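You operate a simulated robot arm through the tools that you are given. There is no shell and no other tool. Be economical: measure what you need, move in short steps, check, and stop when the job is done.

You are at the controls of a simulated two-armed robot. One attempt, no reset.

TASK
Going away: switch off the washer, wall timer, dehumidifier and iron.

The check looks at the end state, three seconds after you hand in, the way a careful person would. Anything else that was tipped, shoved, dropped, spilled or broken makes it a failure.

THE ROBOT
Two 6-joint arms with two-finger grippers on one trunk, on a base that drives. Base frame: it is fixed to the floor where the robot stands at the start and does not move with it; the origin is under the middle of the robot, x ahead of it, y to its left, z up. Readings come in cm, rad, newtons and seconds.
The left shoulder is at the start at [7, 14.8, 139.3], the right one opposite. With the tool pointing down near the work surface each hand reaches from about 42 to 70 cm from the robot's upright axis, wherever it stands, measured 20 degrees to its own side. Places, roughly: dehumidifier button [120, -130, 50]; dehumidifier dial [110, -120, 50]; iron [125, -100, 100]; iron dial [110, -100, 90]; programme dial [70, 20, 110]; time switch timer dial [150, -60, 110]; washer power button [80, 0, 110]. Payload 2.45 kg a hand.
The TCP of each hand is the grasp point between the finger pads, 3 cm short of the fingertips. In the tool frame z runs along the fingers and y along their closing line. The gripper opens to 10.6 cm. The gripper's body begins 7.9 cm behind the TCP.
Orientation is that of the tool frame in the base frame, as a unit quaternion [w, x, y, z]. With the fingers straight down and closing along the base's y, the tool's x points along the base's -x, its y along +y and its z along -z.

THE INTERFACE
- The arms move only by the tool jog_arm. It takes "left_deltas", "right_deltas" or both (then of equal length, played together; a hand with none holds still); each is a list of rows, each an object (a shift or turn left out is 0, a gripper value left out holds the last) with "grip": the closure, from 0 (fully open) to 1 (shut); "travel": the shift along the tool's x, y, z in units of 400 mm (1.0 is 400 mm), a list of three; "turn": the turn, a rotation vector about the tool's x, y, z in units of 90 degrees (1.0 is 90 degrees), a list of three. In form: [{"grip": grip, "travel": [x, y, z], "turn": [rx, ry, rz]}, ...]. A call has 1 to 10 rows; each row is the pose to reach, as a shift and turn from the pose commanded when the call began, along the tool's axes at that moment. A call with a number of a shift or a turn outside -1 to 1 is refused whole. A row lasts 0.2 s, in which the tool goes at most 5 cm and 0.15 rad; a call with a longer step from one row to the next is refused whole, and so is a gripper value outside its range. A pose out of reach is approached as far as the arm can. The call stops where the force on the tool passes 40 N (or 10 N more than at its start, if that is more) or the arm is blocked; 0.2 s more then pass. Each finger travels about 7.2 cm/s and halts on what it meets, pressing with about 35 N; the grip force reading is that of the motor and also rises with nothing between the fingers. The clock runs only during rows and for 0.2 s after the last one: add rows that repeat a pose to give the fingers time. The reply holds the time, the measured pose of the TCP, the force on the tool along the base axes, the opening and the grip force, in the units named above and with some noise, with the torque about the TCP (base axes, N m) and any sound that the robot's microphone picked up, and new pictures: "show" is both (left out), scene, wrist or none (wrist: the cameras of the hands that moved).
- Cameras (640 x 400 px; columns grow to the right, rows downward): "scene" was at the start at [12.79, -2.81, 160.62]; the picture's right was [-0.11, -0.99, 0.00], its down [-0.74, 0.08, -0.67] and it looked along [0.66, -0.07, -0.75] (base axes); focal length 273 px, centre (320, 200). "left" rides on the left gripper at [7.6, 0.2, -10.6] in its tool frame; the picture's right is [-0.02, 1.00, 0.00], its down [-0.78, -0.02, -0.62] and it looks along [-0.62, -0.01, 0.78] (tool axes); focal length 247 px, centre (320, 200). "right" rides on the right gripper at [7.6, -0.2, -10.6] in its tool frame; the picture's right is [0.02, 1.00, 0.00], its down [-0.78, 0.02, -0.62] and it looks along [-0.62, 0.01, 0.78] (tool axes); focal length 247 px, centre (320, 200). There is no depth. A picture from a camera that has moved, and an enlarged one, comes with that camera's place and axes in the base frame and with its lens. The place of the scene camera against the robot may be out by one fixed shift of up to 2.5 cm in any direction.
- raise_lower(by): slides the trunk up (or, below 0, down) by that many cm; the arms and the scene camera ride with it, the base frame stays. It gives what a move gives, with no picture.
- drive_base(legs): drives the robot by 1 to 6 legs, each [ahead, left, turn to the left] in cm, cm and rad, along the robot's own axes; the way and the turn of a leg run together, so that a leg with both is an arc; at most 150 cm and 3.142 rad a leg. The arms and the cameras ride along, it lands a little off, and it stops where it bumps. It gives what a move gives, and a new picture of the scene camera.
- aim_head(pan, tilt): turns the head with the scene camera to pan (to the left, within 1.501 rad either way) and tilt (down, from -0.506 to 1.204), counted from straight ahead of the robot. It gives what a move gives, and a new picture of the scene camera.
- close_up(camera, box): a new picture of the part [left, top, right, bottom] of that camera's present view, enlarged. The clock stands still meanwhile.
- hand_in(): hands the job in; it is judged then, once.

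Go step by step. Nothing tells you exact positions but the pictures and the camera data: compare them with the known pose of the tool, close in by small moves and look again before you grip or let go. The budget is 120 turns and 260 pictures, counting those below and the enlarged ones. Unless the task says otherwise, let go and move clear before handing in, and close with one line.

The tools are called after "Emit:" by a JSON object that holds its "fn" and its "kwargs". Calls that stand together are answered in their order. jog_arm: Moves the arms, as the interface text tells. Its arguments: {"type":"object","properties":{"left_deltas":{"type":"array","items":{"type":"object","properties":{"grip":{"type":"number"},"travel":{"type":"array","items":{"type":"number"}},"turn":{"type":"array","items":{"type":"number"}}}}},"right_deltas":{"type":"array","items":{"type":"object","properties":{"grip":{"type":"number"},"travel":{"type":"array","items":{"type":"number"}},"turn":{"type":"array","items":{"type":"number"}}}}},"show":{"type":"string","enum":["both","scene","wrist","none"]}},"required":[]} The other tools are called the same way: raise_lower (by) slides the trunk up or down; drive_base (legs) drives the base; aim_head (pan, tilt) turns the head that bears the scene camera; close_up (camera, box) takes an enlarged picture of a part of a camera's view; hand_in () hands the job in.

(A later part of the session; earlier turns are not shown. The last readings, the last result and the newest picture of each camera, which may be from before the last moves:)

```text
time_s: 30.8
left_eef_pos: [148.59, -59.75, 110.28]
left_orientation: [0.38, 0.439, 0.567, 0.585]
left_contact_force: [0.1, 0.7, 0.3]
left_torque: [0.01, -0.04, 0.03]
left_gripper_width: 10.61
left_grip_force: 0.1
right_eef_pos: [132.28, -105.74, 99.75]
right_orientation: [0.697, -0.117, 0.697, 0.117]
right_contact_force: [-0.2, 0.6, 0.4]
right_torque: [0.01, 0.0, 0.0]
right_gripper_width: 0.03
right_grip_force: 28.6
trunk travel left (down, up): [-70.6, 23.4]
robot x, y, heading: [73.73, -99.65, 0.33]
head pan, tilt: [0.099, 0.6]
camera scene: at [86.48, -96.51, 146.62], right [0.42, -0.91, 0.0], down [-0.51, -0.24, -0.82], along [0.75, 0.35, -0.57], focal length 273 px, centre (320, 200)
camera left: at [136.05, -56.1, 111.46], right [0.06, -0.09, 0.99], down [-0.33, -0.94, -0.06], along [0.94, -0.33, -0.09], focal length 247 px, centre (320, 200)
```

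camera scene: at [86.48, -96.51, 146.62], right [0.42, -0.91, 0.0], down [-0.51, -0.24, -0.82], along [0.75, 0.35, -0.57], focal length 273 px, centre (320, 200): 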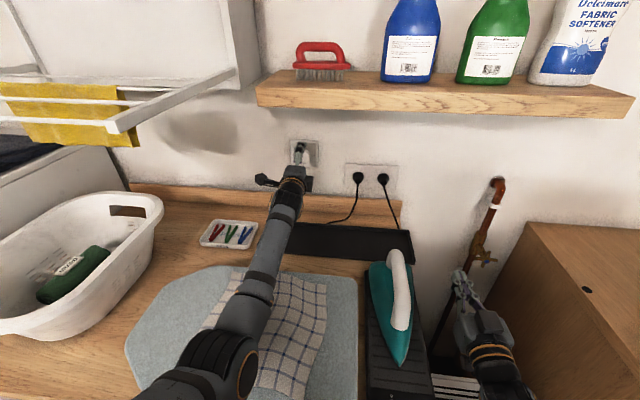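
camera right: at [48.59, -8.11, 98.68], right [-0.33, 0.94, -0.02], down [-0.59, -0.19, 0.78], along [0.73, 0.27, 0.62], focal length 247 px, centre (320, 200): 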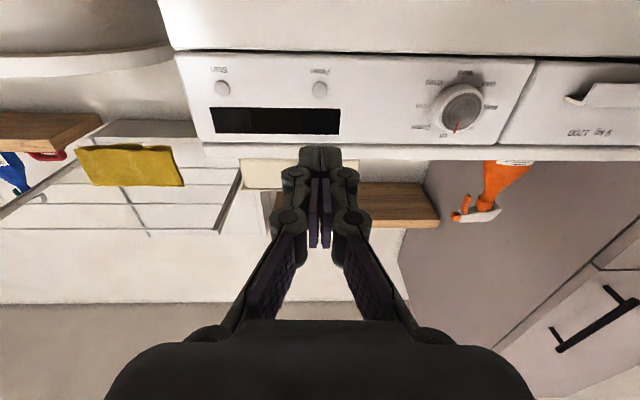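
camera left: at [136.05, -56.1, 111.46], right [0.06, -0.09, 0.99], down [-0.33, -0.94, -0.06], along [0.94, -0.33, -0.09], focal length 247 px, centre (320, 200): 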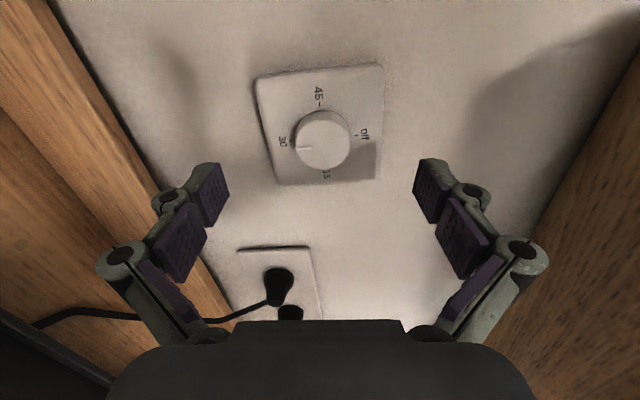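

Knob face is about 2.6 cm beyond the tips and centred. I'll advance 4.2 cm in small steps with the gripper open.

Emit:
{"fn": "jog_arm", "kwargs": {"left_deltas": [{"travel": [0, 0.005, 0.03]}, {"travel": [0, 0.008, 0.06]}, {"travel": [0, 0.008, 0.085]}, {"travel": [0, 0.008, 0.105]}], "show": "wrist"}}

Emit:
{"fn": "close_up", "kwargs": {"camera": "scene", "box": [260, 120, 356, 180]}}

```text
time_s: 31.8
left_eef_pos: [152.66, -58.61, 110.5]
left_orientation: [0.38, 0.439, 0.566, 0.585]
left_contact_force: [0.3, 1.5, -1.1]
left_torque: [0.01, -0.01, 0.0]
left_gripper_width: 10.6
left_grip_force: 0.1
right_eef_pos: [132.21, -105.88, 99.88]
right_orientation: [0.698, -0.117, 0.696, 0.118]
right_contact_force: [-0.6, 0.0, 0.1]
right_torque: [0.01, -0.01, -0.04]
right_gripper_width: 0.0
right_grip_force: 28.8
trunk travel left (down, up): [-70.6, 23.4]
robot x, y, heading: [73.57, -99.29, 0.332]
head pan, tilt: [0.099, 0.6]
camera left: at [139.96, -54.77, 111.72], right [0.06, -0.09, 0.99], down [-0.33, -0.94, -0.06], along [0.94, -0.33, -0.09], focal length 247 px, centre (320, 200)
```

left: 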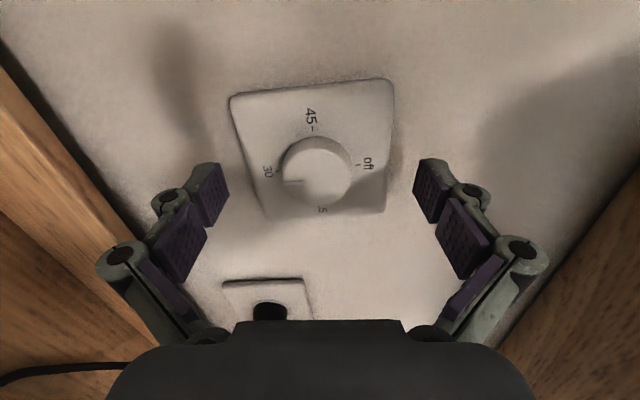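

```text
6.67 times, centred on (308, 150) of scene
camera zoom: at [86.4, -96.55, 146.63], right [0.42, -0.91, 0.0], down [-0.51, -0.24, -0.82], along [0.75, 0.35, -0.57], focal length 1820 px, centre (400, 533)
```

zoom: 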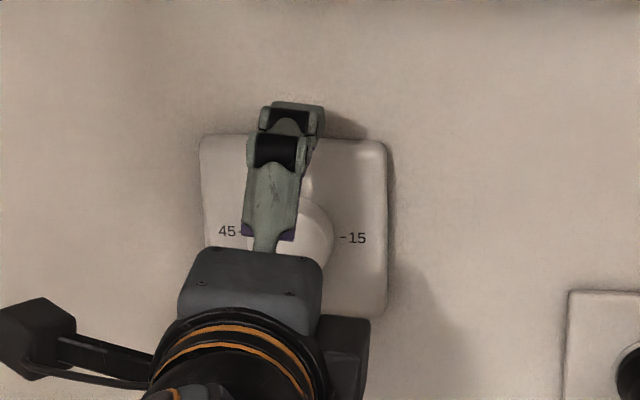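

The knob face now sits about 1.3 cm inside the fingertips, centred. Closing on it.

Emit:
{"fn": "jog_arm", "kwargs": {"left_deltas": [{"grip": 0.5}, {"grip": 0.7}, {"grip": 0.75}, {"grip": 0.75}], "show": "wrist"}}

```text
time_s: 32.9
left_eef_pos: [151.56, -58.75, 110.38]
left_orientation: [0.38, 0.439, 0.567, 0.584]
left_contact_force: [-29.8, -9.5, 2.2]
left_torque: [0.14, -0.98, -0.4]
left_gripper_width: 4.07
left_grip_force: 10.6
right_eef_pos: [131.45, -106.07, 100.32]
right_orientation: [0.7, -0.117, 0.694, 0.118]
right_contact_force: [0.3, -0.1, 0.0]
right_torque: [0.02, -0.02, 0.02]
right_gripper_width: 0.01
right_grip_force: 28.4
trunk travel left (down, up): [-70.6, 23.4]
robot x, y, heading: [73.53, -99.94, 0.334]
head pan, tilt: [0.099, 0.6]
stopped in row 4 (left hand): the force on the tool passed its limit at 67 N (the readings are from after the stop); the commanded pose is now the measured one
camera left: at [138.94, -55.06, 111.68], right [0.06, -0.09, 0.99], down [-0.33, -0.94, -0.06], along [0.94, -0.33, -0.09], focal length 247 px, centre (320, 200)
```

left: 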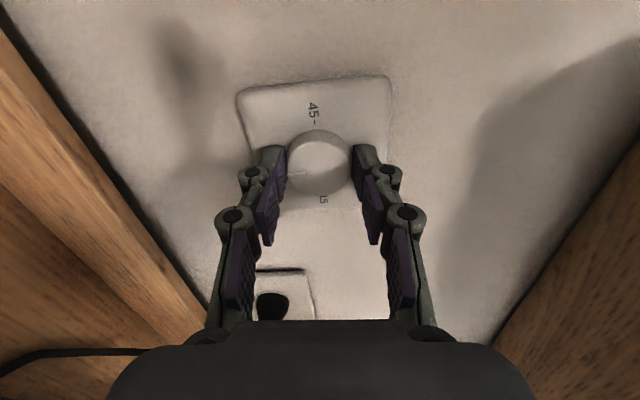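

The fingers hold the knob (4.07 cm) but press on the plate; I'll ease back slightly to relieve the force.

Emit:
{"fn": "jog_arm", "kwargs": {"left_deltas": [{"grip": 0.75, "travel": [0, 0, -0.008]}, {"grip": 0.8, "travel": [0, 0, -0.01]}], "show": "wrist"}}

```text
time_s: 33.5
left_eef_pos: [151.5, -58.94, 110.36]
left_orientation: [0.379, 0.439, 0.568, 0.584]
left_contact_force: [-16.5, -4.3, 6.5]
left_torque: [0.07, -0.62, -0.44]
left_gripper_width: 3.94
left_grip_force: 28.8
right_eef_pos: [131.83, -106.01, 100.17]
right_orientation: [0.699, -0.117, 0.695, 0.118]
right_contact_force: [-1.1, -0.6, 0.0]
right_torque: [0.0, 0.0, -0.02]
right_gripper_width: 0.0
right_grip_force: 28.4
trunk travel left (down, up): [-70.6, 23.4]
robot x, y, heading: [73.63, -100.13, 0.329]
head pan, tilt: [0.099, 0.6]
camera left: at [138.89, -55.08, 111.65], right [0.06, -0.09, 0.99], down [-0.33, -0.94, -0.06], along [0.94, -0.33, -0.09], focal length 247 px, centre (320, 200)
```

left: 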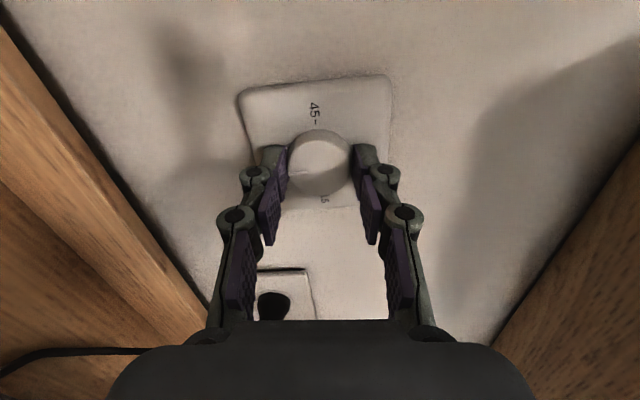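

Force is easing. Now twist counter-clockwise (toward 15 then off), first part.

Emit:
{"fn": "jog_arm", "kwargs": {"left_deltas": [{"grip": 0.8, "travel": [0, 0, -0.005], "turn": [0, 0, -0.08]}, {"grip": 0.8, "travel": [0, 0, -0.008], "turn": [0, 0, -0.16]}, {"grip": 0.8, "travel": [0, 0, -0.01], "turn": [0, 0, -0.24]}, {"grip": 0.8, "travel": [0, 0, -0.01], "turn": [0, 0, -0.32]}, {"grip": 0.8, "travel": [0, 0, -0.01], "turn": [0, 0, -0.4]}], "show": "wrist"}}

```text
time_s: 34.7
left_eef_pos: [151.42, -58.89, 110.35]
left_orientation: [0.542, 0.24, 0.675, 0.439]
left_contact_force: [10.8, 6.8, 23.0]
left_torque: [0.25, -0.74, -0.57]
left_gripper_width: 3.85
left_grip_force: 44.8
right_eef_pos: [131.92, -105.86, 99.92]
right_orientation: [0.699, -0.116, 0.696, 0.117]
right_contact_force: [0.4, 0.6, 0.5]
right_torque: [-0.01, -0.02, 0.0]
right_gripper_width: 0.02
right_grip_force: 28.2
trunk travel left (down, up): [-70.6, 23.4]
robot x, y, heading: [73.22, -99.97, 0.329]
head pan, tilt: [0.099, 0.6]
camera left: at [139.05, -56.08, 107.02], right [-0.14, 0.48, 0.86], down [-0.35, -0.84, 0.41], along [0.93, -0.25, 0.29], focal length 247 px, centre (320, 200)
```

left: 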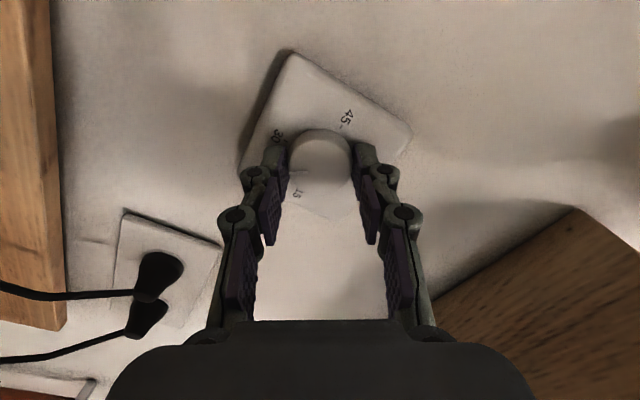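

The pointer turns with the gripper. Continuing, with a small upward relief.

Emit:
{"fn": "jog_arm", "kwargs": {"left_deltas": [{"grip": 0.8, "travel": [-0.003, 0.004, 0.004], "turn": [0, 0, -0.08]}, {"grip": 0.8, "travel": [-0.003, 0.004, 0.004], "turn": [0, 0, -0.16]}, {"grip": 0.8, "travel": [-0.003, 0.004, 0.004], "turn": [0, 0, -0.24]}, {"grip": 0.8, "travel": [-0.003, 0.004, 0.004], "turn": [0, 0, -0.32]}, {"grip": 0.8, "travel": [-0.003, 0.004, 0.004], "turn": [0, 0, -0.4]}, {"grip": 0.8, "travel": [-0.003, 0.004, 0.004], "turn": [0, 0, -0.48]}, {"grip": 0.8, "travel": [-0.003, 0.004, 0.004], "turn": [0, 0, -0.56]}], "show": "wrist"}}

```text
time_s: 36.3
left_eef_pos: [151.44, -58.86, 110.42]
left_orientation: [0.676, -0.07, 0.715, 0.164]
left_contact_force: [0.1, 4.8, 18.3]
left_torque: [0.06, -0.18, 0.04]
left_gripper_width: 3.86
left_grip_force: 45.1
right_eef_pos: [131.77, -105.94, 100.1]
right_orientation: [0.699, -0.117, 0.695, 0.118]
right_contact_force: [0.2, -0.8, 0.3]
right_torque: [0.01, 0.01, -0.03]
right_gripper_width: 0.0
right_grip_force: 28.5
trunk travel left (down, up): [-70.6, 23.4]
robot x, y, heading: [73.67, -99.71, 0.332]
head pan, tilt: [0.099, 0.6]
camera left: at [140.65, -61.17, 103.38], right [-0.32, 0.93, 0.16], down [-0.52, -0.32, 0.79], along [0.79, 0.17, 0.59], focal length 247 px, centre (320, 200)
```

left: 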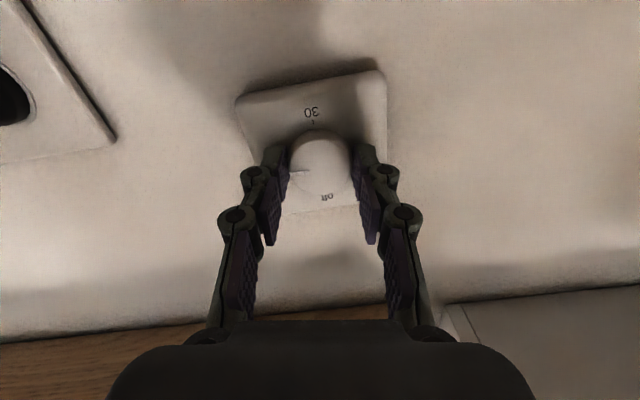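

Now at 15. Continuing the second half toward off.

Emit:
{"fn": "jog_arm", "kwargs": {"left_deltas": [{"grip": 0.8, "travel": [-0.003, 0, 0], "turn": [0, 0, -0.08]}, {"grip": 0.8, "travel": [-0.004, 0, 0], "turn": [0, 0, -0.16]}, {"grip": 0.8, "travel": [-0.004, 0, 0], "turn": [0, 0, -0.24]}, {"grip": 0.8, "travel": [-0.004, 0, 0], "turn": [0, 0, -0.32]}, {"grip": 0.8, "travel": [-0.004, 0, 0], "turn": [0, 0, -0.4]}, {"grip": 0.8, "travel": [-0.004, 0, 0], "turn": [0, 0, -0.48]}, {"grip": 0.8, "travel": [-0.004, 0, 0], "turn": [0, 0, -0.56]}, {"grip": 0.8, "travel": [-0.004, 0, 0], "turn": [0, 0, -0.64]}, {"grip": 0.8, "travel": [-0.004, 0, 0], "turn": [0, 0, -0.72]}, {"grip": 0.8, "travel": [-0.004, 0, 0], "turn": [0, 0, -0.8]}], "show": "wrist"}}

```text
time_s: 38.5
left_eef_pos: [151.29, -58.84, 110.42]
left_orientation: [0.643, -0.478, 0.538, -0.264]
left_contact_force: [-8.9, 1.9, 10.4]
left_torque: [0.06, -0.2, -0.25]
left_gripper_width: 3.86
left_grip_force: 44.7
right_eef_pos: [131.78, -105.7, 100.1]
right_orientation: [0.699, -0.116, 0.696, 0.116]
right_contact_force: [0.1, 0.3, -0.8]
right_torque: [0.0, 0.03, -0.01]
right_gripper_width: 0.0
right_grip_force: 28.2
trunk travel left (down, up): [-70.6, 23.4]
robot x, y, heading: [73.36, -100.24, 0.331]
head pan, tilt: [0.099, 0.6]
camera left: at [143.39, -68.71, 107.4], right [-0.18, 0.42, -0.89], down [-0.8, 0.46, 0.38], along [0.57, 0.78, 0.26], focal length 247 px, centre (320, 200)
```

left: 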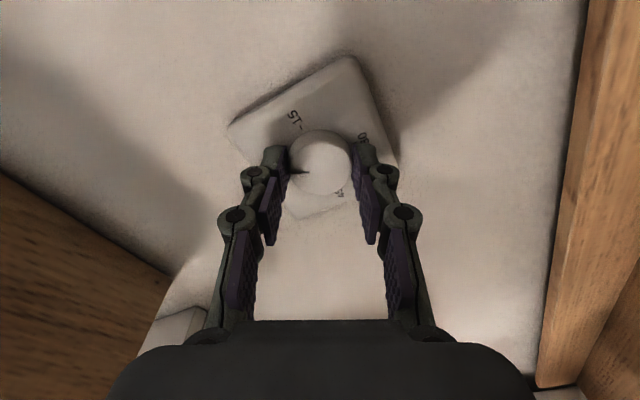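

Remaining about 22°. Finishing the turn.

Emit:
{"fn": "jog_arm", "kwargs": {"left_deltas": [{"grip": 0.8, "turn": [0, 0, -0.08]}, {"grip": 0.8, "turn": [0, 0, -0.16]}, {"grip": 0.8, "turn": [0, 0, -0.24]}, {"grip": 0.8, "turn": [0, 0, -0.24]}]}}

Emit:
{"fn": "close_up", "kwargs": {"camera": "left", "box": [220, 80, 412, 200]}}

Emit:
{"fn": "close_up", "kwargs": {"camera": "scene", "box": [260, 120, 356, 180]}}

```text
time_s: 39.5
left_eef_pos: [151.21, -58.83, 110.37]
left_orientation: [0.582, -0.569, 0.44, -0.379]
left_contact_force: [-8.6, 1.8, 8.5]
left_torque: [0.98, -0.05, 0.09]
left_gripper_width: 3.86
left_grip_force: 45.1
right_eef_pos: [131.81, -105.9, 99.96]
right_orientation: [0.7, -0.117, 0.695, 0.117]
right_contact_force: [0.2, 0.6, -0.4]
right_torque: [-0.03, -0.01, -0.01]
right_gripper_width: 0.01
right_grip_force: 28.2
trunk travel left (down, up): [-70.6, 23.4]
robot x, y, heading: [73.44, -100.26, 0.329]
head pan, tilt: [0.099, 0.6]
camera scene: at [85.82, -96.68, 146.68], right [0.42, -0.91, 0.0], down [-0.51, -0.24, -0.83], along [0.75, 0.35, -0.56], focal length 273 px, centre (320, 200)
camera left: at [143.76, -69.49, 110.12], right [-0.07, 0.09, -0.99], down [-0.84, 0.53, 0.1], along [0.54, 0.84, 0.04], focal length 247 px, centre (320, 200)
```

scene: 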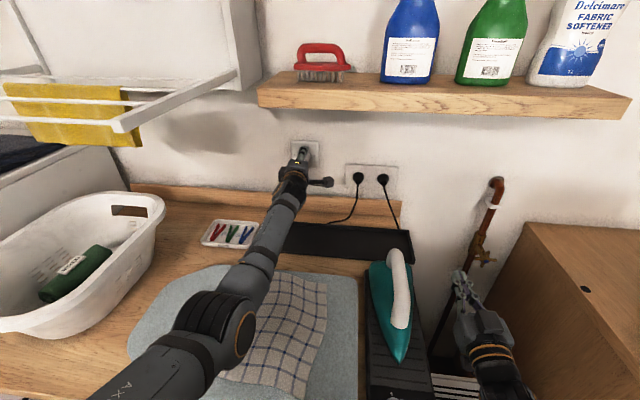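
left: 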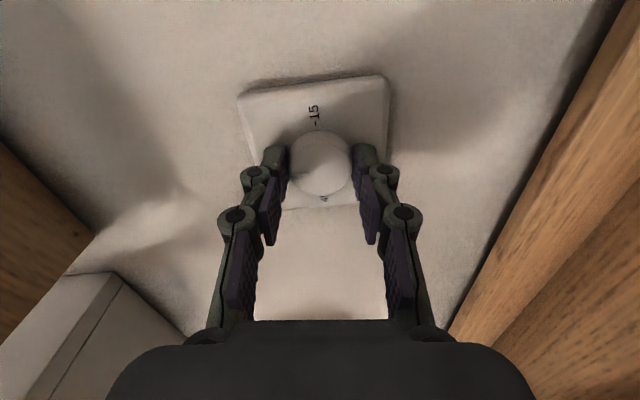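

```text
3.33 times, centred on (316, 140) of left
camera zoom: at [143.76, -69.49, 110.12], right [-0.07, 0.09, -0.99], down [-0.84, 0.53, 0.1], along [0.54, 0.84, 0.04], focal length 823 px, centre (333, 400)
```

zoom: 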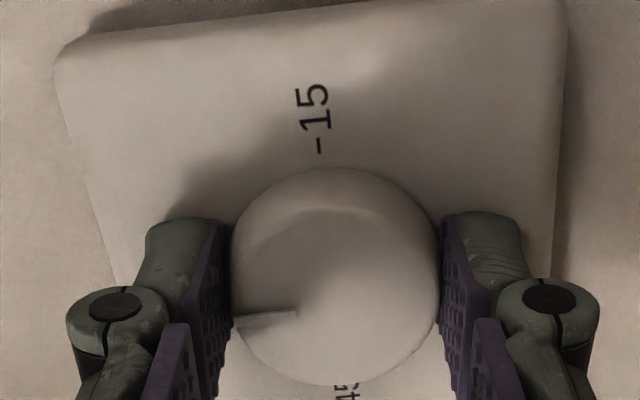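

```text
6.67 times, centred on (308, 150) of scene
camera zoom: at [85.82, -96.68, 146.68], right [0.42, -0.91, 0.0], down [-0.51, -0.24, -0.83], along [0.75, 0.35, -0.56], focal length 1820 px, centre (400, 533)
```

zoom: 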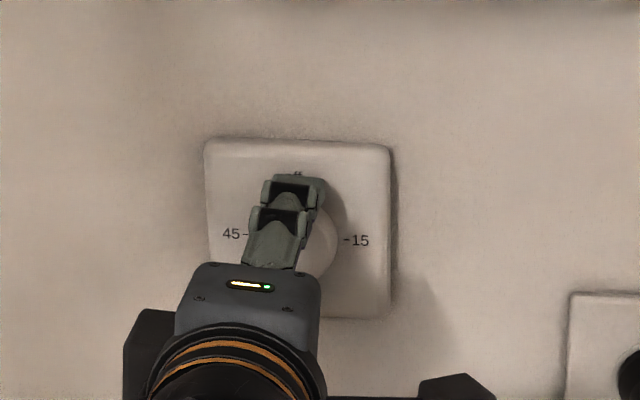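

The pointer aligns with off (perpendicular to the 15–45 axis). Releasing and backing away.

Emit:
{"fn": "jog_arm", "kwargs": {"left_deltas": [{"grip": 0.3}, {"grip": 0}, {"grip": 0}, {"grip": 0, "travel": [0, 0, -0.06]}, {"grip": 0, "travel": [0, 0, -0.16]}, {"grip": 0, "travel": [0, 0, -0.28]}]}}

Emit:
{"fn": "close_up", "kwargs": {"camera": "left", "box": [230, 40, 422, 160]}}

```text
time_s: 40.9
left_eef_pos: [141.03, -62.59, 110.53]
left_orientation: [0.582, -0.569, 0.44, -0.379]
left_contact_force: [-0.5, 0.4, 0.6]
left_torque: [-0.04, 0.06, 0.02]
left_gripper_width: 10.61
left_grip_force: 0.0
right_eef_pos: [131.95, -105.92, 100.03]
right_orientation: [0.698, -0.117, 0.697, 0.117]
right_contact_force: [0.5, -0.5, -0.1]
right_torque: [0.02, 0.02, 0.01]
right_gripper_width: 0.0
right_grip_force: 29.1
trunk travel left (down, up): [-70.6, 23.4]
robot x, y, heading: [73.68, -99.91, 0.334]
head pan, tilt: [0.099, 0.6]
camera scene: at [86.09, -96.68, 146.66], right [0.42, -0.91, 0.0], down [-0.51, -0.24, -0.83], along [0.75, 0.35, -0.56], focal length 273 px, centre (320, 200)
camera left: at [133.32, -73.2, 110.36], right [-0.07, 0.09, -0.99], down [-0.84, 0.53, 0.11], along [0.54, 0.84, 0.04], focal length 247 px, centre (320, 200)
```

scene: 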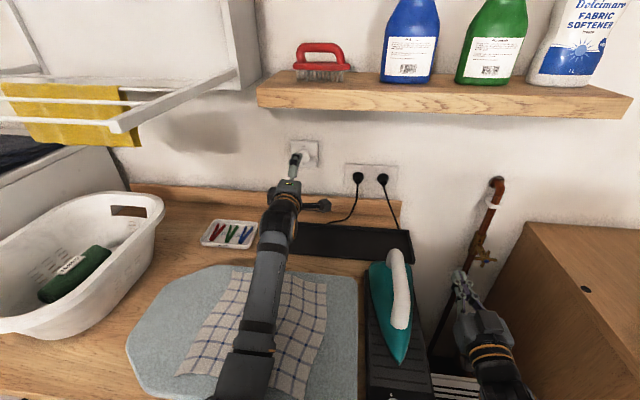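
left: 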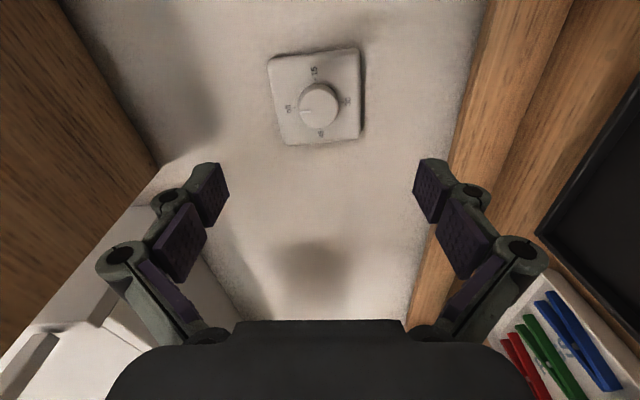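

```text
3.33 times, centred on (326, 100) of left
camera zoom: at [133.32, -73.2, 110.36], right [-0.07, 0.09, -0.99], down [-0.84, 0.53, 0.11], along [0.54, 0.84, 0.04], focal length 823 px, centre (300, 533)
```

zoom: 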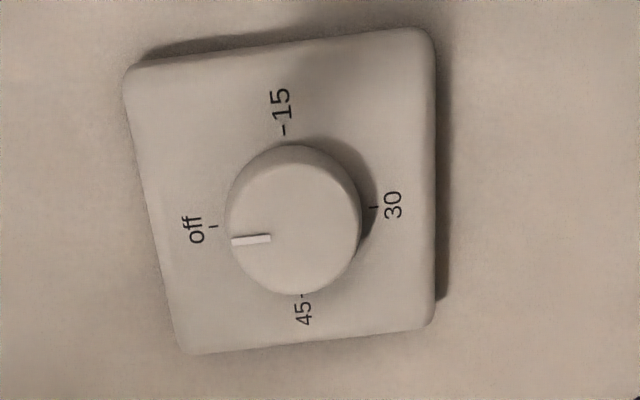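

Timer is aligned with off. Next the iron: back the base off 25 cm, raise the trunk, and look at the iron dial.

Emit:
{"fn": "drive_base", "kwargs": {"legs": [[-25, 0, 0]]}}

Emit:
{"fn": "raise_lower", "kwargs": {"by": 16}}

Emit:
{"fn": "aim_head", "kwargs": {"pan": -0.15, "tilt": 0.9}}

Emit:
{"fn": "close_up", "kwargs": {"camera": "scene", "box": [310, 130, 438, 210]}}

```text
time_s: 42.7
left_eef_pos: [117.47, -70.42, 110.46]
left_orientation: [0.583, -0.57, 0.44, -0.377]
left_contact_force: [-0.3, 0.4, -1.3]
left_torque: [0.04, -0.02, 0.01]
left_gripper_width: 10.6
left_grip_force: 0.1
right_eef_pos: [108.64, -113.65, 99.85]
right_orientation: [0.698, -0.117, 0.697, 0.117]
right_contact_force: [0.1, -0.3, -0.6]
right_torque: [0.02, 0.0, 0.03]
right_gripper_width: 0.0
right_grip_force: 28.8
trunk travel left (down, up): [-70.6, 23.4]
robot x, y, heading: [50.42, -108.45, 0.337]
head pan, tilt: [0.099, 0.6]
camera scene: at [62.79, -104.71, 146.63], right [0.42, -0.91, 0.0], down [-0.51, -0.24, -0.82], along [0.75, 0.35, -0.57], focal length 273 px, centre (320, 200)
```

scene: 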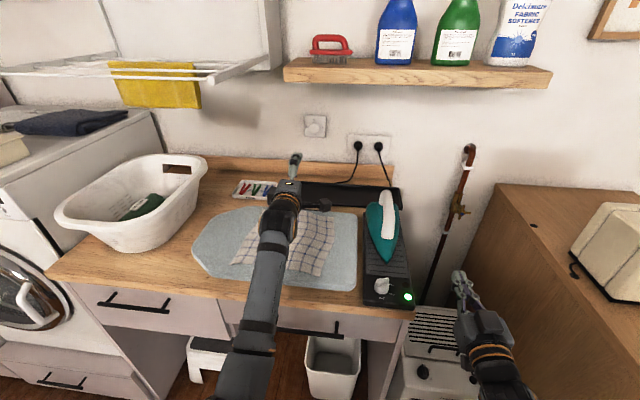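

```text
time_s: 44.5
left_eef_pos: [117.54, -70.35, 126.54]
left_orientation: [0.582, -0.571, 0.44, -0.377]
left_contact_force: [-1.1, 0.0, 0.0]
left_torque: [-0.06, -0.03, 0.01]
left_gripper_width: 10.58
left_grip_force: 0.0
right_eef_pos: [108.62, -113.88, 115.83]
right_orientation: [0.698, -0.118, 0.697, 0.118]
right_contact_force: [-0.9, 0.4, -1.2]
right_torque: [0.05, 0.0, 0.03]
right_gripper_width: 0.0
right_grip_force: 28.7
trunk travel left (down, up): [-86.6, 7.4]
robot x, y, heading: [49.86, -108.28, 0.339]
head pan, tilt: [0.099, 0.6]
```

```text
time_s: 45.3
left_eef_pos: [117.47, -70.42, 126.52]
left_orientation: [0.582, -0.571, 0.44, -0.376]
left_contact_force: [0.2, 0.1, 0.8]
left_torque: [-0.02, 0.0, 0.03]
left_gripper_width: 10.6
left_grip_force: 0.1
right_eef_pos: [108.63, -113.88, 115.89]
right_orientation: [0.698, -0.119, 0.696, 0.119]
right_contact_force: [-0.5, 0.1, -0.1]
right_torque: [0.02, 0.0, -0.06]
right_gripper_width: 0.0
right_grip_force: 28.9
trunk travel left (down, up): [-86.6, 7.4]
robot x, y, heading: [50.04, -108.02, 0.336]
head pan, tilt: [-0.15, 0.901]
camera scene: at [62.17, -107.05, 160.16], right [0.19, -0.98, 0.0], down [-0.77, -0.15, -0.62], along [0.61, 0.12, -0.78], focal length 273 px, centre (320, 200)
```

scene: 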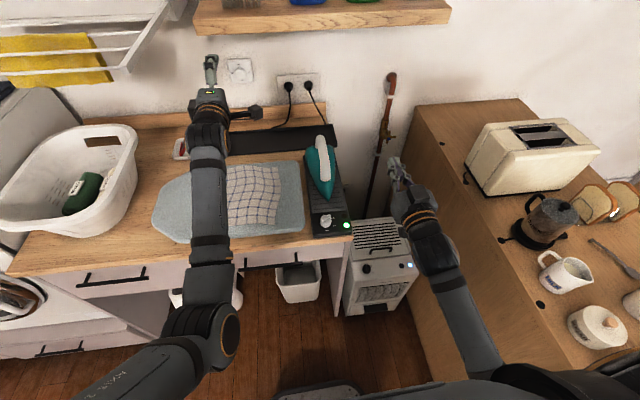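

```text
5.00 times, centred on (374, 170) of scene
camera zoom: at [62.17, -107.05, 160.16], right [0.19, -0.98, 0.0], down [-0.77, -0.15, -0.62], along [0.61, 0.12, -0.78], focal length 1365 px, centre (50, 350)
```

zoom: 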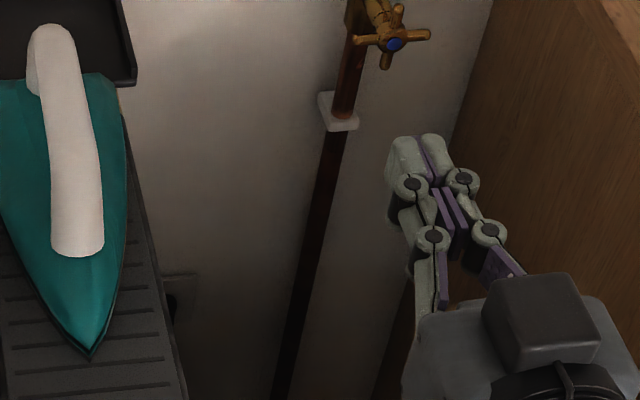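

Emit:
{"fn": "close_up", "kwargs": {"camera": "scene", "box": [298, 200, 362, 240]}}

Emit:
{"fn": "close_up", "kwargs": {"camera": "scene", "box": [340, 240, 420, 290]}}

Emit:
{"fn": "close_up", "kwargs": {"camera": "scene", "box": [216, 50, 264, 80]}}

```text
10.00 times, centred on (330, 220) of scene
camera zoom: at [62.17, -107.05, 160.16], right [0.19, -0.98, 0.0], down [-0.77, -0.15, -0.62], along [0.61, 0.12, -0.78], focal length 2729 px, centre (220, 0)
```

zoom: 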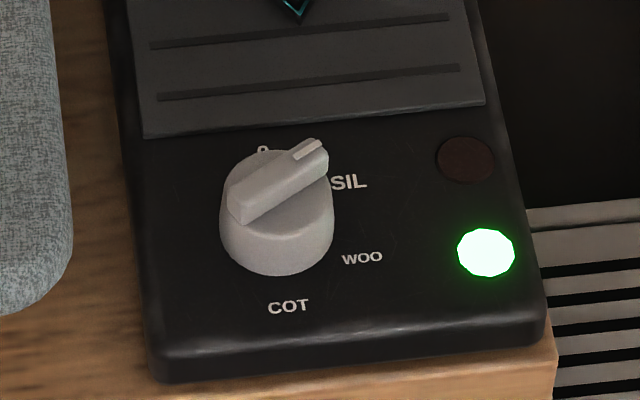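

```text
8.00 times, centred on (380, 265) of scene
camera zoom: at [62.17, -107.05, 160.16], right [0.19, -0.98, 0.0], down [-0.77, -0.15, -0.62], along [0.61, 0.12, -0.78], focal length 2183 px, centre (-160, -320)
```

zoom: 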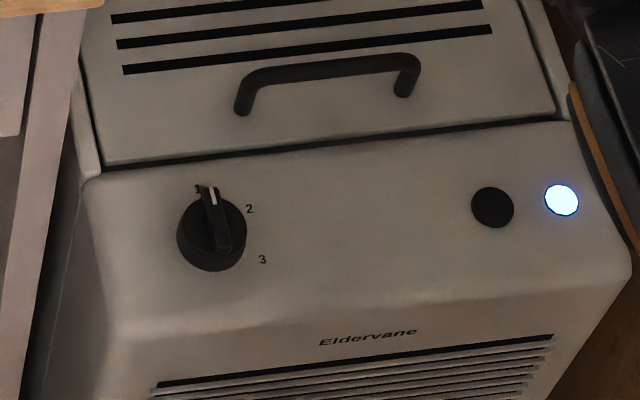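

```text
13.33 times, centred on (240, 65) of scene
camera zoom: at [62.17, -107.05, 160.16], right [0.19, -0.98, 0.0], down [-0.77, -0.15, -0.62], along [0.61, 0.12, -0.78], focal length 3639 px, centre (1387, 2000)
```

zoom: 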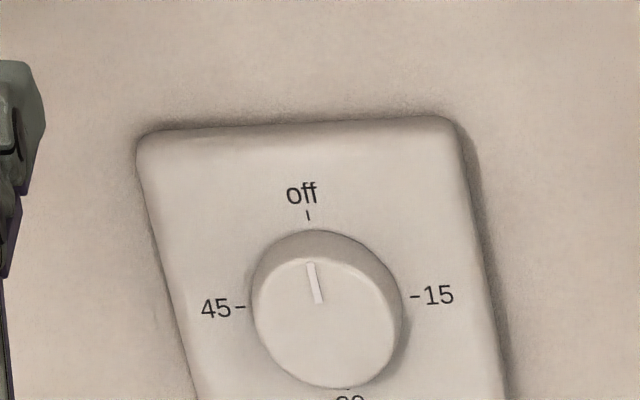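

Iron dial is at SIL (~58° clockwise of 0), knob at about a≈68.5, r≈127, top z≈95. I'll retract the left arm and swing the right hand to point down above the knob.

Emit:
{"fn": "jog_arm", "kwargs": {"left_deltas": [{"travel": [0, 0, -0.06]}, {"travel": [0, 0, -0.12]}, {"travel": [0, 0, -0.18]}, {"travel": [0, 0, -0.24]}, {"travel": [0, 0, -0.3]}, {"travel": [0, 0, -0.36]}, {"travel": [0, 0, -0.42]}, {"travel": [0, 0, -0.48]}, {"travel": [0, 0, -0.52]}, {"travel": [0, 0, -0.52]}], "right_deltas": [{"grip": 1, "travel": [0, 0, 0], "turn": [0, 0.095, 0]}, {"grip": 0.6, "travel": [-0.01, 0.02, 0], "turn": [0, 0.19, 0]}, {"grip": 0.5, "travel": [-0.02, 0.06, 0], "turn": [0, 0.285, 0]}, {"grip": 0.5, "travel": [-0.03, 0.1, 0.01], "turn": [0, 0.38, 0]}, {"grip": 0.5, "travel": [-0.03, 0.15, 0.02], "turn": [0, 0.475, 0]}, {"grip": 0.5, "travel": [-0.03, 0.2, 0.03], "turn": [0, 0.57, 0]}, {"grip": 0.5, "travel": [-0.03, 0.25, 0.04], "turn": [0, 0.665, 0]}, {"grip": 0.5, "travel": [-0.03, 0.3, 0.05], "turn": [0, 0.76, 0]}, {"grip": 0.5, "travel": [-0.03, 0.35, 0.06], "turn": [0, 0.855, 0]}, {"grip": 0.5, "travel": [-0.03, 0.4, 0.075], "turn": [0, 0.95, 0]}]}}

```text
time_s: 46.3
left_eef_pos: [110.24, -69.16, 137.04]
left_orientation: [0.666, -0.501, 0.42, -0.36]
left_contact_force: [0.9, -1.2, 0.3]
left_torque: [-0.05, -0.02, 0.06]
left_gripper_width: 10.59
left_grip_force: 0.0
right_eef_pos: [104.94, -129.97, 105.26]
right_orientation: [0.467, 0.115, 0.873, 0.081]
right_contact_force: [0.1, 0.4, 0.4]
right_torque: [0.01, 0.01, -0.02]
right_gripper_width: 5.31
right_grip_force: 0.0
right hand out of reach, approached as far as the arm can: row 1, 2, 3, 4
trunk travel left (down, up): [-86.6, 7.4]
robot x, y, heading: [50.38, -108.24, 0.34]
head pan, tilt: [-0.15, 0.901]
stopped in row 4 (left hand): the arm was blocked; the commanded pose is now the measured one
camera scene: at [62.55, -107.18, 160.12], right [0.19, -0.98, 0.0], down [-0.77, -0.15, -0.62], along [0.61, 0.12, -0.79], focal length 273 px, centre (320, 200)
camera right: at [91.87, -128.38, 104.96], right [0.11, 0.97, 0.23], down [-0.1, -0.22, 0.97], along [0.99, -0.13, 0.07], focal length 247 px, centre (320, 200)
camera left: at [103.3, -79.9, 134.04], right [0.05, 0.26, -0.96], down [-0.88, 0.47, 0.08], along [0.48, 0.84, 0.25], focal length 247 px, centre (320, 200)
```

scene: 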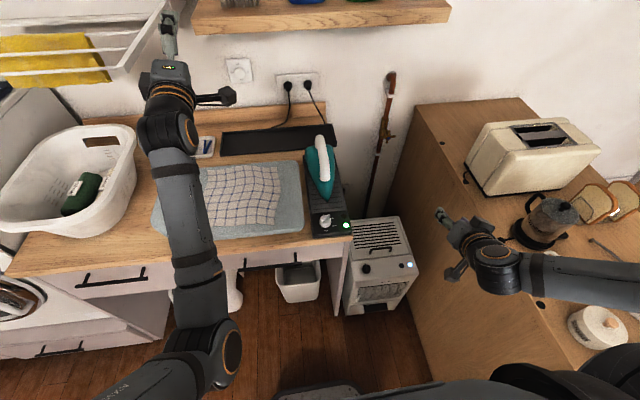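
right: 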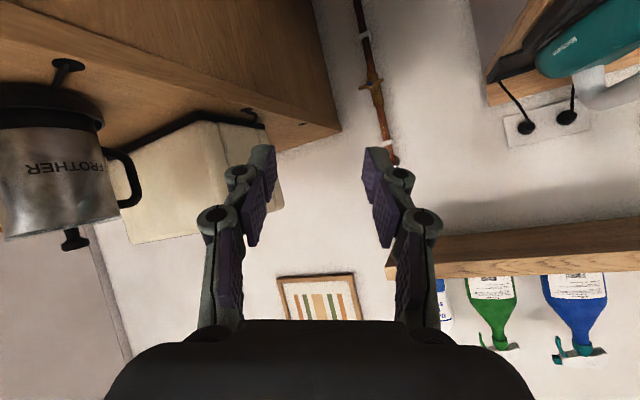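
left: 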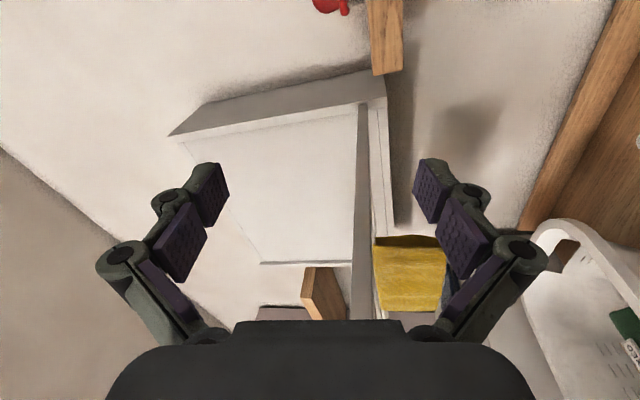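

The arms wandered near a wrist singularity; forces are nil, nothing touched. The right hand is out over the side; I'll bring it back inward, up, and turn it to point down.

Emit:
{"fn": "jog_arm", "kwargs": {"right_deltas": [{"travel": [-0.021, 0.057, -0.019], "turn": [0, 0.0796, -0.0434]}, {"travel": [-0.042, 0.114, -0.039], "turn": [0.001, 0.159, -0.0868]}, {"travel": [-0.063, 0.171, -0.058], "turn": [0.001, 0.239, -0.13]}, {"travel": [-0.084, 0.228, -0.078], "turn": [0.002, 0.318, -0.1735]}, {"travel": [-0.105, 0.284, -0.097], "turn": [0.002, 0.398, -0.217]}, {"travel": [-0.126, 0.341, -0.116], "turn": [0.002, 0.478, -0.26]}, {"travel": [-0.147, 0.398, -0.136], "turn": [0.003, 0.557, -0.304]}, {"travel": [-0.168, 0.455, -0.155], "turn": [0.003, 0.637, -0.347]}], "show": "scene"}}

```text
time_s: 48.1
left_eef_pos: [109.85, -69.11, 137.1]
left_orientation: [0.666, -0.502, 0.42, -0.359]
left_contact_force: [-0.4, 0.7, 0.8]
left_torque: [0.01, 0.02, 0.0]
left_gripper_width: 10.58
left_grip_force: 0.0
right_eef_pos: [103.39, -124.28, 118.12]
right_orientation: [0.001, -0.166, 0.986, 0.001]
right_contact_force: [0.7, -0.3, -0.5]
right_torque: [-0.02, 0.0, 0.01]
right_gripper_width: 5.27
right_grip_force: 0.1
right hand out of reach, approached as far as the arm can: row 1, 2, 3, 4, 5, 6, 7, 8
trunk travel left (down, up): [-86.6, 7.4]
robot x, y, heading: [49.82, -108.22, 0.338]
head pan, tilt: [-0.15, 0.901]
camera scene: at [62.22, -107.1, 160.15], right [0.19, -0.98, 0.0], down [-0.77, -0.15, -0.62], along [0.61, 0.12, -0.78], focal length 273 px, centre (320, 200)
```

scene: 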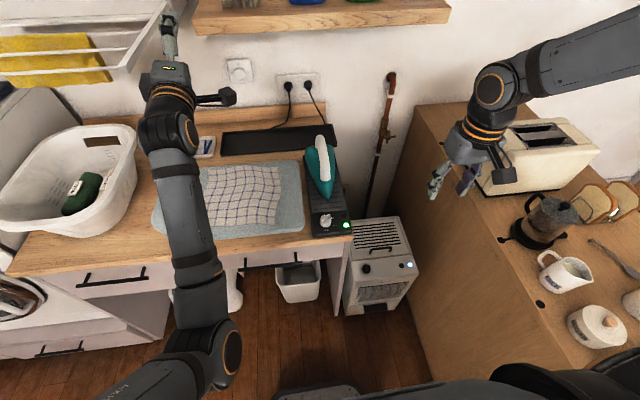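

The right hand points down but is not yet at the commanded spot. I'll move it down and inward toward the region above the iron dial.

Emit:
{"fn": "jog_arm", "kwargs": {"right_deltas": [{"travel": [-0.02, 0.02, 0.05]}, {"travel": [-0.04, 0.04, 0.1]}, {"travel": [-0.06, 0.06, 0.15]}, {"travel": [-0.08, 0.09, 0.2]}, {"travel": [-0.1, 0.12, 0.25]}, {"travel": [-0.12, 0.15, 0.25]}, {"travel": [-0.15, 0.2, 0.25]}]}}

```text
time_s: 49.7
left_eef_pos: [109.77, -69.14, 137.17]
left_orientation: [0.666, -0.501, 0.42, -0.36]
left_contact_force: [-0.3, 0.5, -1.2]
left_torque: [-0.01, -0.01, 0.0]
left_gripper_width: 10.59
left_grip_force: 0.0
right_eef_pos: [103.03, -124.82, 109.3]
right_orientation: [0.004, -0.166, 0.986, 0.0]
right_contact_force: [0.0, -1.0, -0.1]
right_torque: [-0.01, 0.01, -0.01]
right_gripper_width: 5.32
right_grip_force: 0.0
right hand out of reach, approached as far as the arm can: row 1, 2, 3, 4, 5, 6, 7
trunk travel left (down, up): [-86.6, 7.4]
robot x, y, heading: [50.14, -108.35, 0.337]
head pan, tilt: [-0.15, 0.901]
camera scene: at [62.14, -107.05, 160.16], right [0.19, -0.98, 0.0], down [-0.77, -0.15, -0.62], along [0.61, 0.12, -0.78], focal length 273 px, centre (320, 200)
camera right: at [95.89, -127.43, 119.98], right [-0.35, 0.94, 0.0], down [0.73, 0.27, 0.63], along [0.59, 0.22, -0.78], focal length 247 px, centre (320, 200)
```

scene: 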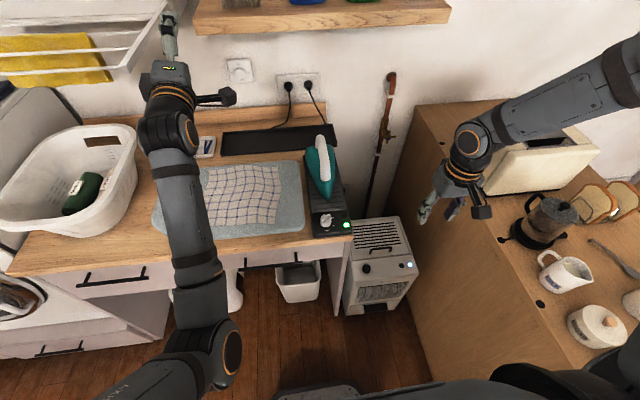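
right: 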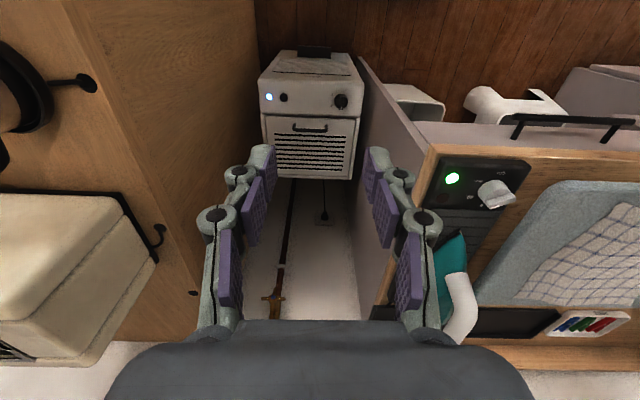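

The right arm is in an awkward elbow-out configuration. I'll back the base off 14 cm for free space and then unwind both arms.

Emit:
{"fn": "drive_base", "kwargs": {"legs": [[-14, 0, 0]]}}

Emit:
{"fn": "jog_arm", "kwargs": {"right_deltas": [{"travel": [-0.05, 0.0, 0.0], "turn": [0, -0.09, 0]}, {"travel": [-0.1, 0.02, 0.0], "turn": [0, -0.18, 0]}, {"travel": [-0.15, 0.04, 0.0], "turn": [0, -0.27, 0]}, {"travel": [-0.2, 0.05, 0.0], "turn": [0, -0.36, 0]}, {"travel": [-0.25, 0.05, 0.0], "turn": [0, -0.45, 0]}]}}

```text
time_s: 51.0
left_eef_pos: [96.89, -73.81, 136.98]
left_orientation: [0.665, -0.502, 0.42, -0.358]
left_contact_force: [-0.1, 0.4, -0.1]
left_torque: [-0.01, -0.01, 0.0]
left_gripper_width: 10.59
left_grip_force: 0.1
right_eef_pos: [90.18, -129.22, 109.3]
right_orientation: [0.002, -0.165, 0.986, -0.001]
right_contact_force: [-0.5, -0.7, 0.9]
right_torque: [0.02, 0.0, -0.03]
right_gripper_width: 5.32
right_grip_force: 0.0
trunk travel left (down, up): [-86.6, 7.4]
robot x, y, heading: [36.85, -113.03, 0.335]
head pan, tilt: [-0.15, 0.901]
camera scene: at [49.34, -111.56, 160.12], right [0.19, -0.98, 0.0], down [-0.77, -0.15, -0.62], along [0.61, 0.12, -0.79], focal length 273 px, centre (320, 200)
```

scene: 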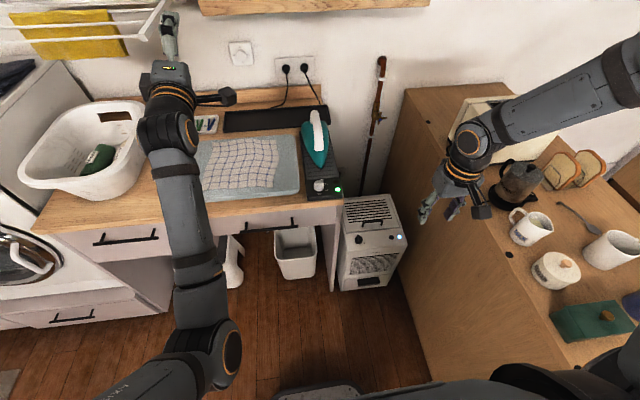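

```text
time_s: 52.2
left_eef_pos: [96.81, -73.71, 137.14]
left_orientation: [0.666, -0.502, 0.419, -0.359]
left_contact_force: [0.9, 0.6, -0.7]
left_torque: [0.0, -0.06, 0.03]
left_gripper_width: 10.57
left_grip_force: 0.0
right_eef_pos: [98.83, -124.23, 109.34]
right_orientation: [0.343, -0.155, 0.925, 0.057]
right_contact_force: [1.2, 0.0, -0.3]
right_torque: [-0.01, 0.01, 0.02]
right_gripper_width: 5.29
right_grip_force: 0.2
trunk travel left (down, up): [-86.6, 7.4]
robot x, y, heading: [37.23, -112.83, 0.338]
head pan, tilt: [-0.15, 0.901]
camera scene: at [49.19, -111.67, 160.14], right [0.19, -0.98, 0.0], down [-0.77, -0.15, -0.62], along [0.61, 0.12, -0.78], focal length 273 px, centre (320, 200)
camera right: at [86.93, -128.58, 112.46], right [-0.34, 0.94, -0.01], down [0.17, 0.08, 0.98], along [0.92, 0.33, -0.19], focal length 247 px, centre (320, 200)
```

scene: 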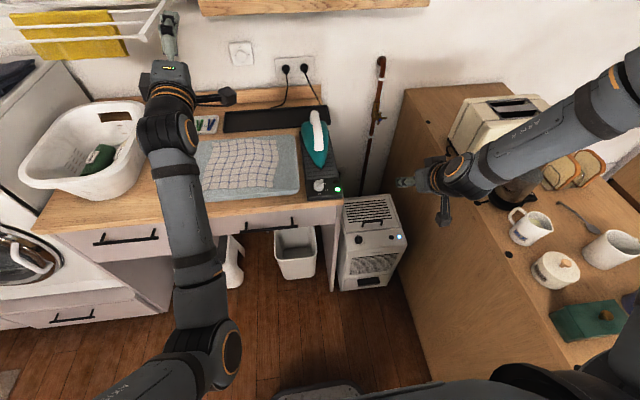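
right: 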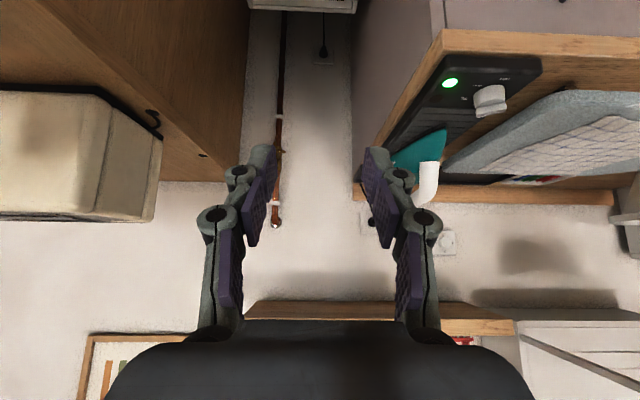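

Now the arm follows again, but with its elbow raised. Let me look at the arm itself to understand its configuration.

Emit:
{"fn": "aim_head", "kwargs": {"pan": -1.0, "tilt": 0.3}}

Emit:
{"fn": "aim_head", "kwargs": {"pan": 0.9, "tilt": 0.7}}

```text
time_s: 53.4
left_eef_pos: [96.72, -73.73, 137.18]
left_orientation: [0.666, -0.501, 0.42, -0.358]
left_contact_force: [-0.7, 0.1, 0.2]
left_torque: [0.01, 0.01, -0.03]
left_gripper_width: 10.57
left_grip_force: 0.0
right_eef_pos: [98.82, -124.26, 109.42]
right_orientation: [0.343, -0.157, 0.925, 0.057]
right_contact_force: [0.6, -0.7, -0.5]
right_torque: [-0.03, 0.01, 0.0]
right_gripper_width: 5.31
right_grip_force: 0.0
trunk travel left (down, up): [-86.6, 7.4]
robot x, y, heading: [36.81, -112.88, 0.337]
head pan, tilt: [-1.0, 0.3]
camera scene: at [49.0, -118.8, 165.38], right [-0.61, -0.79, 0.0], down [-0.23, 0.18, -0.95], along [0.75, -0.59, -0.3], focal length 273 px, centre (320, 200)
```

scene: 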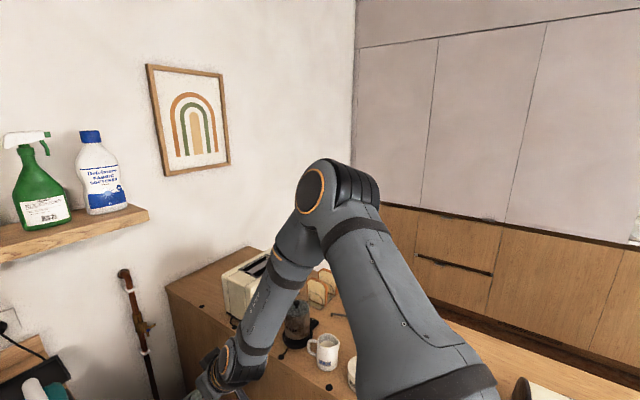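

```text
time_s: 55.2
left_eef_pos: [96.78, -73.64, 137.21]
left_orientation: [0.666, -0.501, 0.42, -0.358]
left_contact_force: [-0.3, 0.0, 0.0]
left_torque: [0.02, 0.0, 0.02]
left_gripper_width: 10.6
left_grip_force: 0.0
right_eef_pos: [98.8, -124.17, 109.44]
right_orientation: [0.343, -0.156, 0.925, 0.058]
right_contact_force: [0.0, -0.7, 0.1]
right_torque: [0.01, -0.08, 0.0]
right_gripper_width: 5.29
right_grip_force: 0.1
trunk travel left (down, up): [-86.6, 7.4]
robot x, y, heading: [36.74, -112.67, 0.341]
head pan, tilt: [0.901, 0.7]
camera scene: at [44.38, -105.05, 161.77], right [0.95, -0.33, 0.0], down [-0.21, -0.61, -0.76], along [0.25, 0.72, -0.64], focal length 273 px, centre (320, 200)
```

scene: 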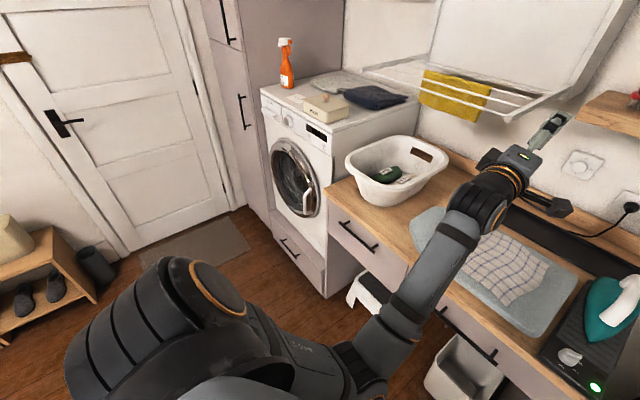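

Right elbow is up, left is elbow-down. I suspect the wrist roll was at its limit; I'll turn the right hand down with the +58° yaw I need for the iron knob anyway.

Emit:
{"fn": "jog_arm", "kwargs": {"right_deltas": [{"travel": [-0.008, 0.03, -0.004], "turn": [0.025, 0.046, 0.068]}, {"travel": [-0.017, 0.06, -0.008], "turn": [0.05, 0.092, 0.137]}, {"travel": [-0.025, 0.09, -0.012], "turn": [0.076, 0.137, 0.205]}, {"travel": [-0.033, 0.12, -0.016], "turn": [0.101, 0.183, 0.274]}, {"travel": [-0.042, 0.15, -0.02], "turn": [0.126, 0.229, 0.342]}, {"travel": [-0.05, 0.18, -0.023], "turn": [0.151, 0.275, 0.41]}, {"travel": [-0.058, 0.21, -0.027], "turn": [0.177, 0.32, 0.479]}, {"travel": [-0.067, 0.24, -0.031], "turn": [0.202, 0.366, 0.547]}, {"travel": [-0.075, 0.275, -0.035], "turn": [0.227, 0.412, 0.616]}], "show": "wrist"}}

Emit:
{"fn": "aim_head", "kwargs": {"pan": -0.3, "tilt": 0.8}}

```text
time_s: 57.2
left_eef_pos: [96.7, -73.7, 137.13]
left_orientation: [0.666, -0.502, 0.42, -0.358]
left_contact_force: [-0.2, 0.3, 0.4]
left_torque: [0.01, -0.01, -0.02]
left_gripper_width: 10.58
left_grip_force: 0.1
right_eef_pos: [92.02, -129.4, 114.41]
right_orientation: [0.0, 0.333, 0.943, 0.005]
right_contact_force: [-0.6, 0.5, 0.2]
right_torque: [-0.01, -0.01, -0.02]
right_gripper_width: 5.28
right_grip_force: 0.0
right hand out of reach, approached as far as the arm can: row 1, 2, 3, 4, 5, 6, 7, 8, 9
trunk travel left (down, up): [-86.6, 7.4]
robot x, y, heading: [36.85, -112.84, 0.345]
head pan, tilt: [0.901, 0.7]
camera right: at [85.83, -124.85, 125.12], right [0.61, 0.79, 0.01], down [0.62, -0.48, 0.62], along [0.49, -0.37, -0.79], focal length 247 px, centre (320, 200)
```

right: 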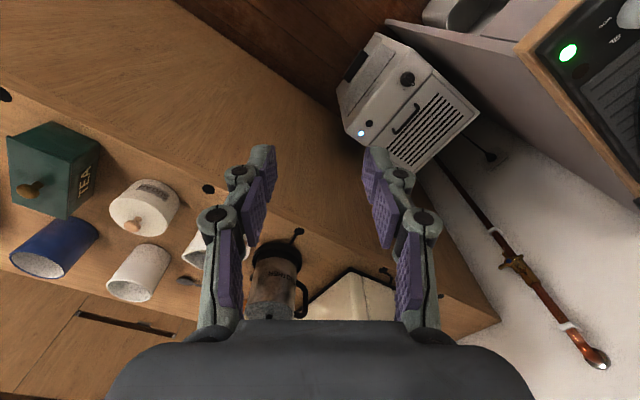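

```text
time_s: 58.6
left_eef_pos: [96.68, -73.71, 137.1]
left_orientation: [0.667, -0.501, 0.419, -0.359]
left_contact_force: [-0.2, 0.3, -0.3]
left_torque: [0.0, 0.02, 0.01]
left_gripper_width: 10.63
left_grip_force: 0.1
right_eef_pos: [91.97, -129.38, 114.43]
right_orientation: [0.001, 0.332, 0.943, 0.005]
right_contact_force: [-0.5, 0.4, 0.0]
right_torque: [-0.02, -0.01, 0.01]
right_gripper_width: 5.3
right_grip_force: 0.0
trunk travel left (down, up): [-86.6, 7.4]
robot x, y, heading: [37.06, -113.04, 0.336]
head pan, tilt: [-0.3, 0.799]
camera scene: at [49.67, -112.76, 160.95], right [0.04, -1.0, 0.0], down [-0.72, -0.03, -0.7], along [0.7, 0.03, -0.72], focal length 273 px, centre (320, 200)
```

scene: 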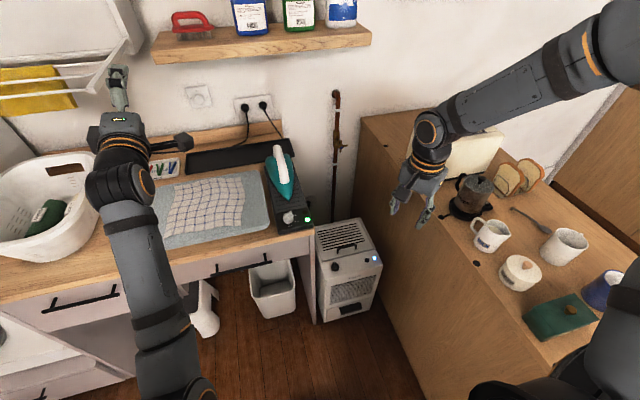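

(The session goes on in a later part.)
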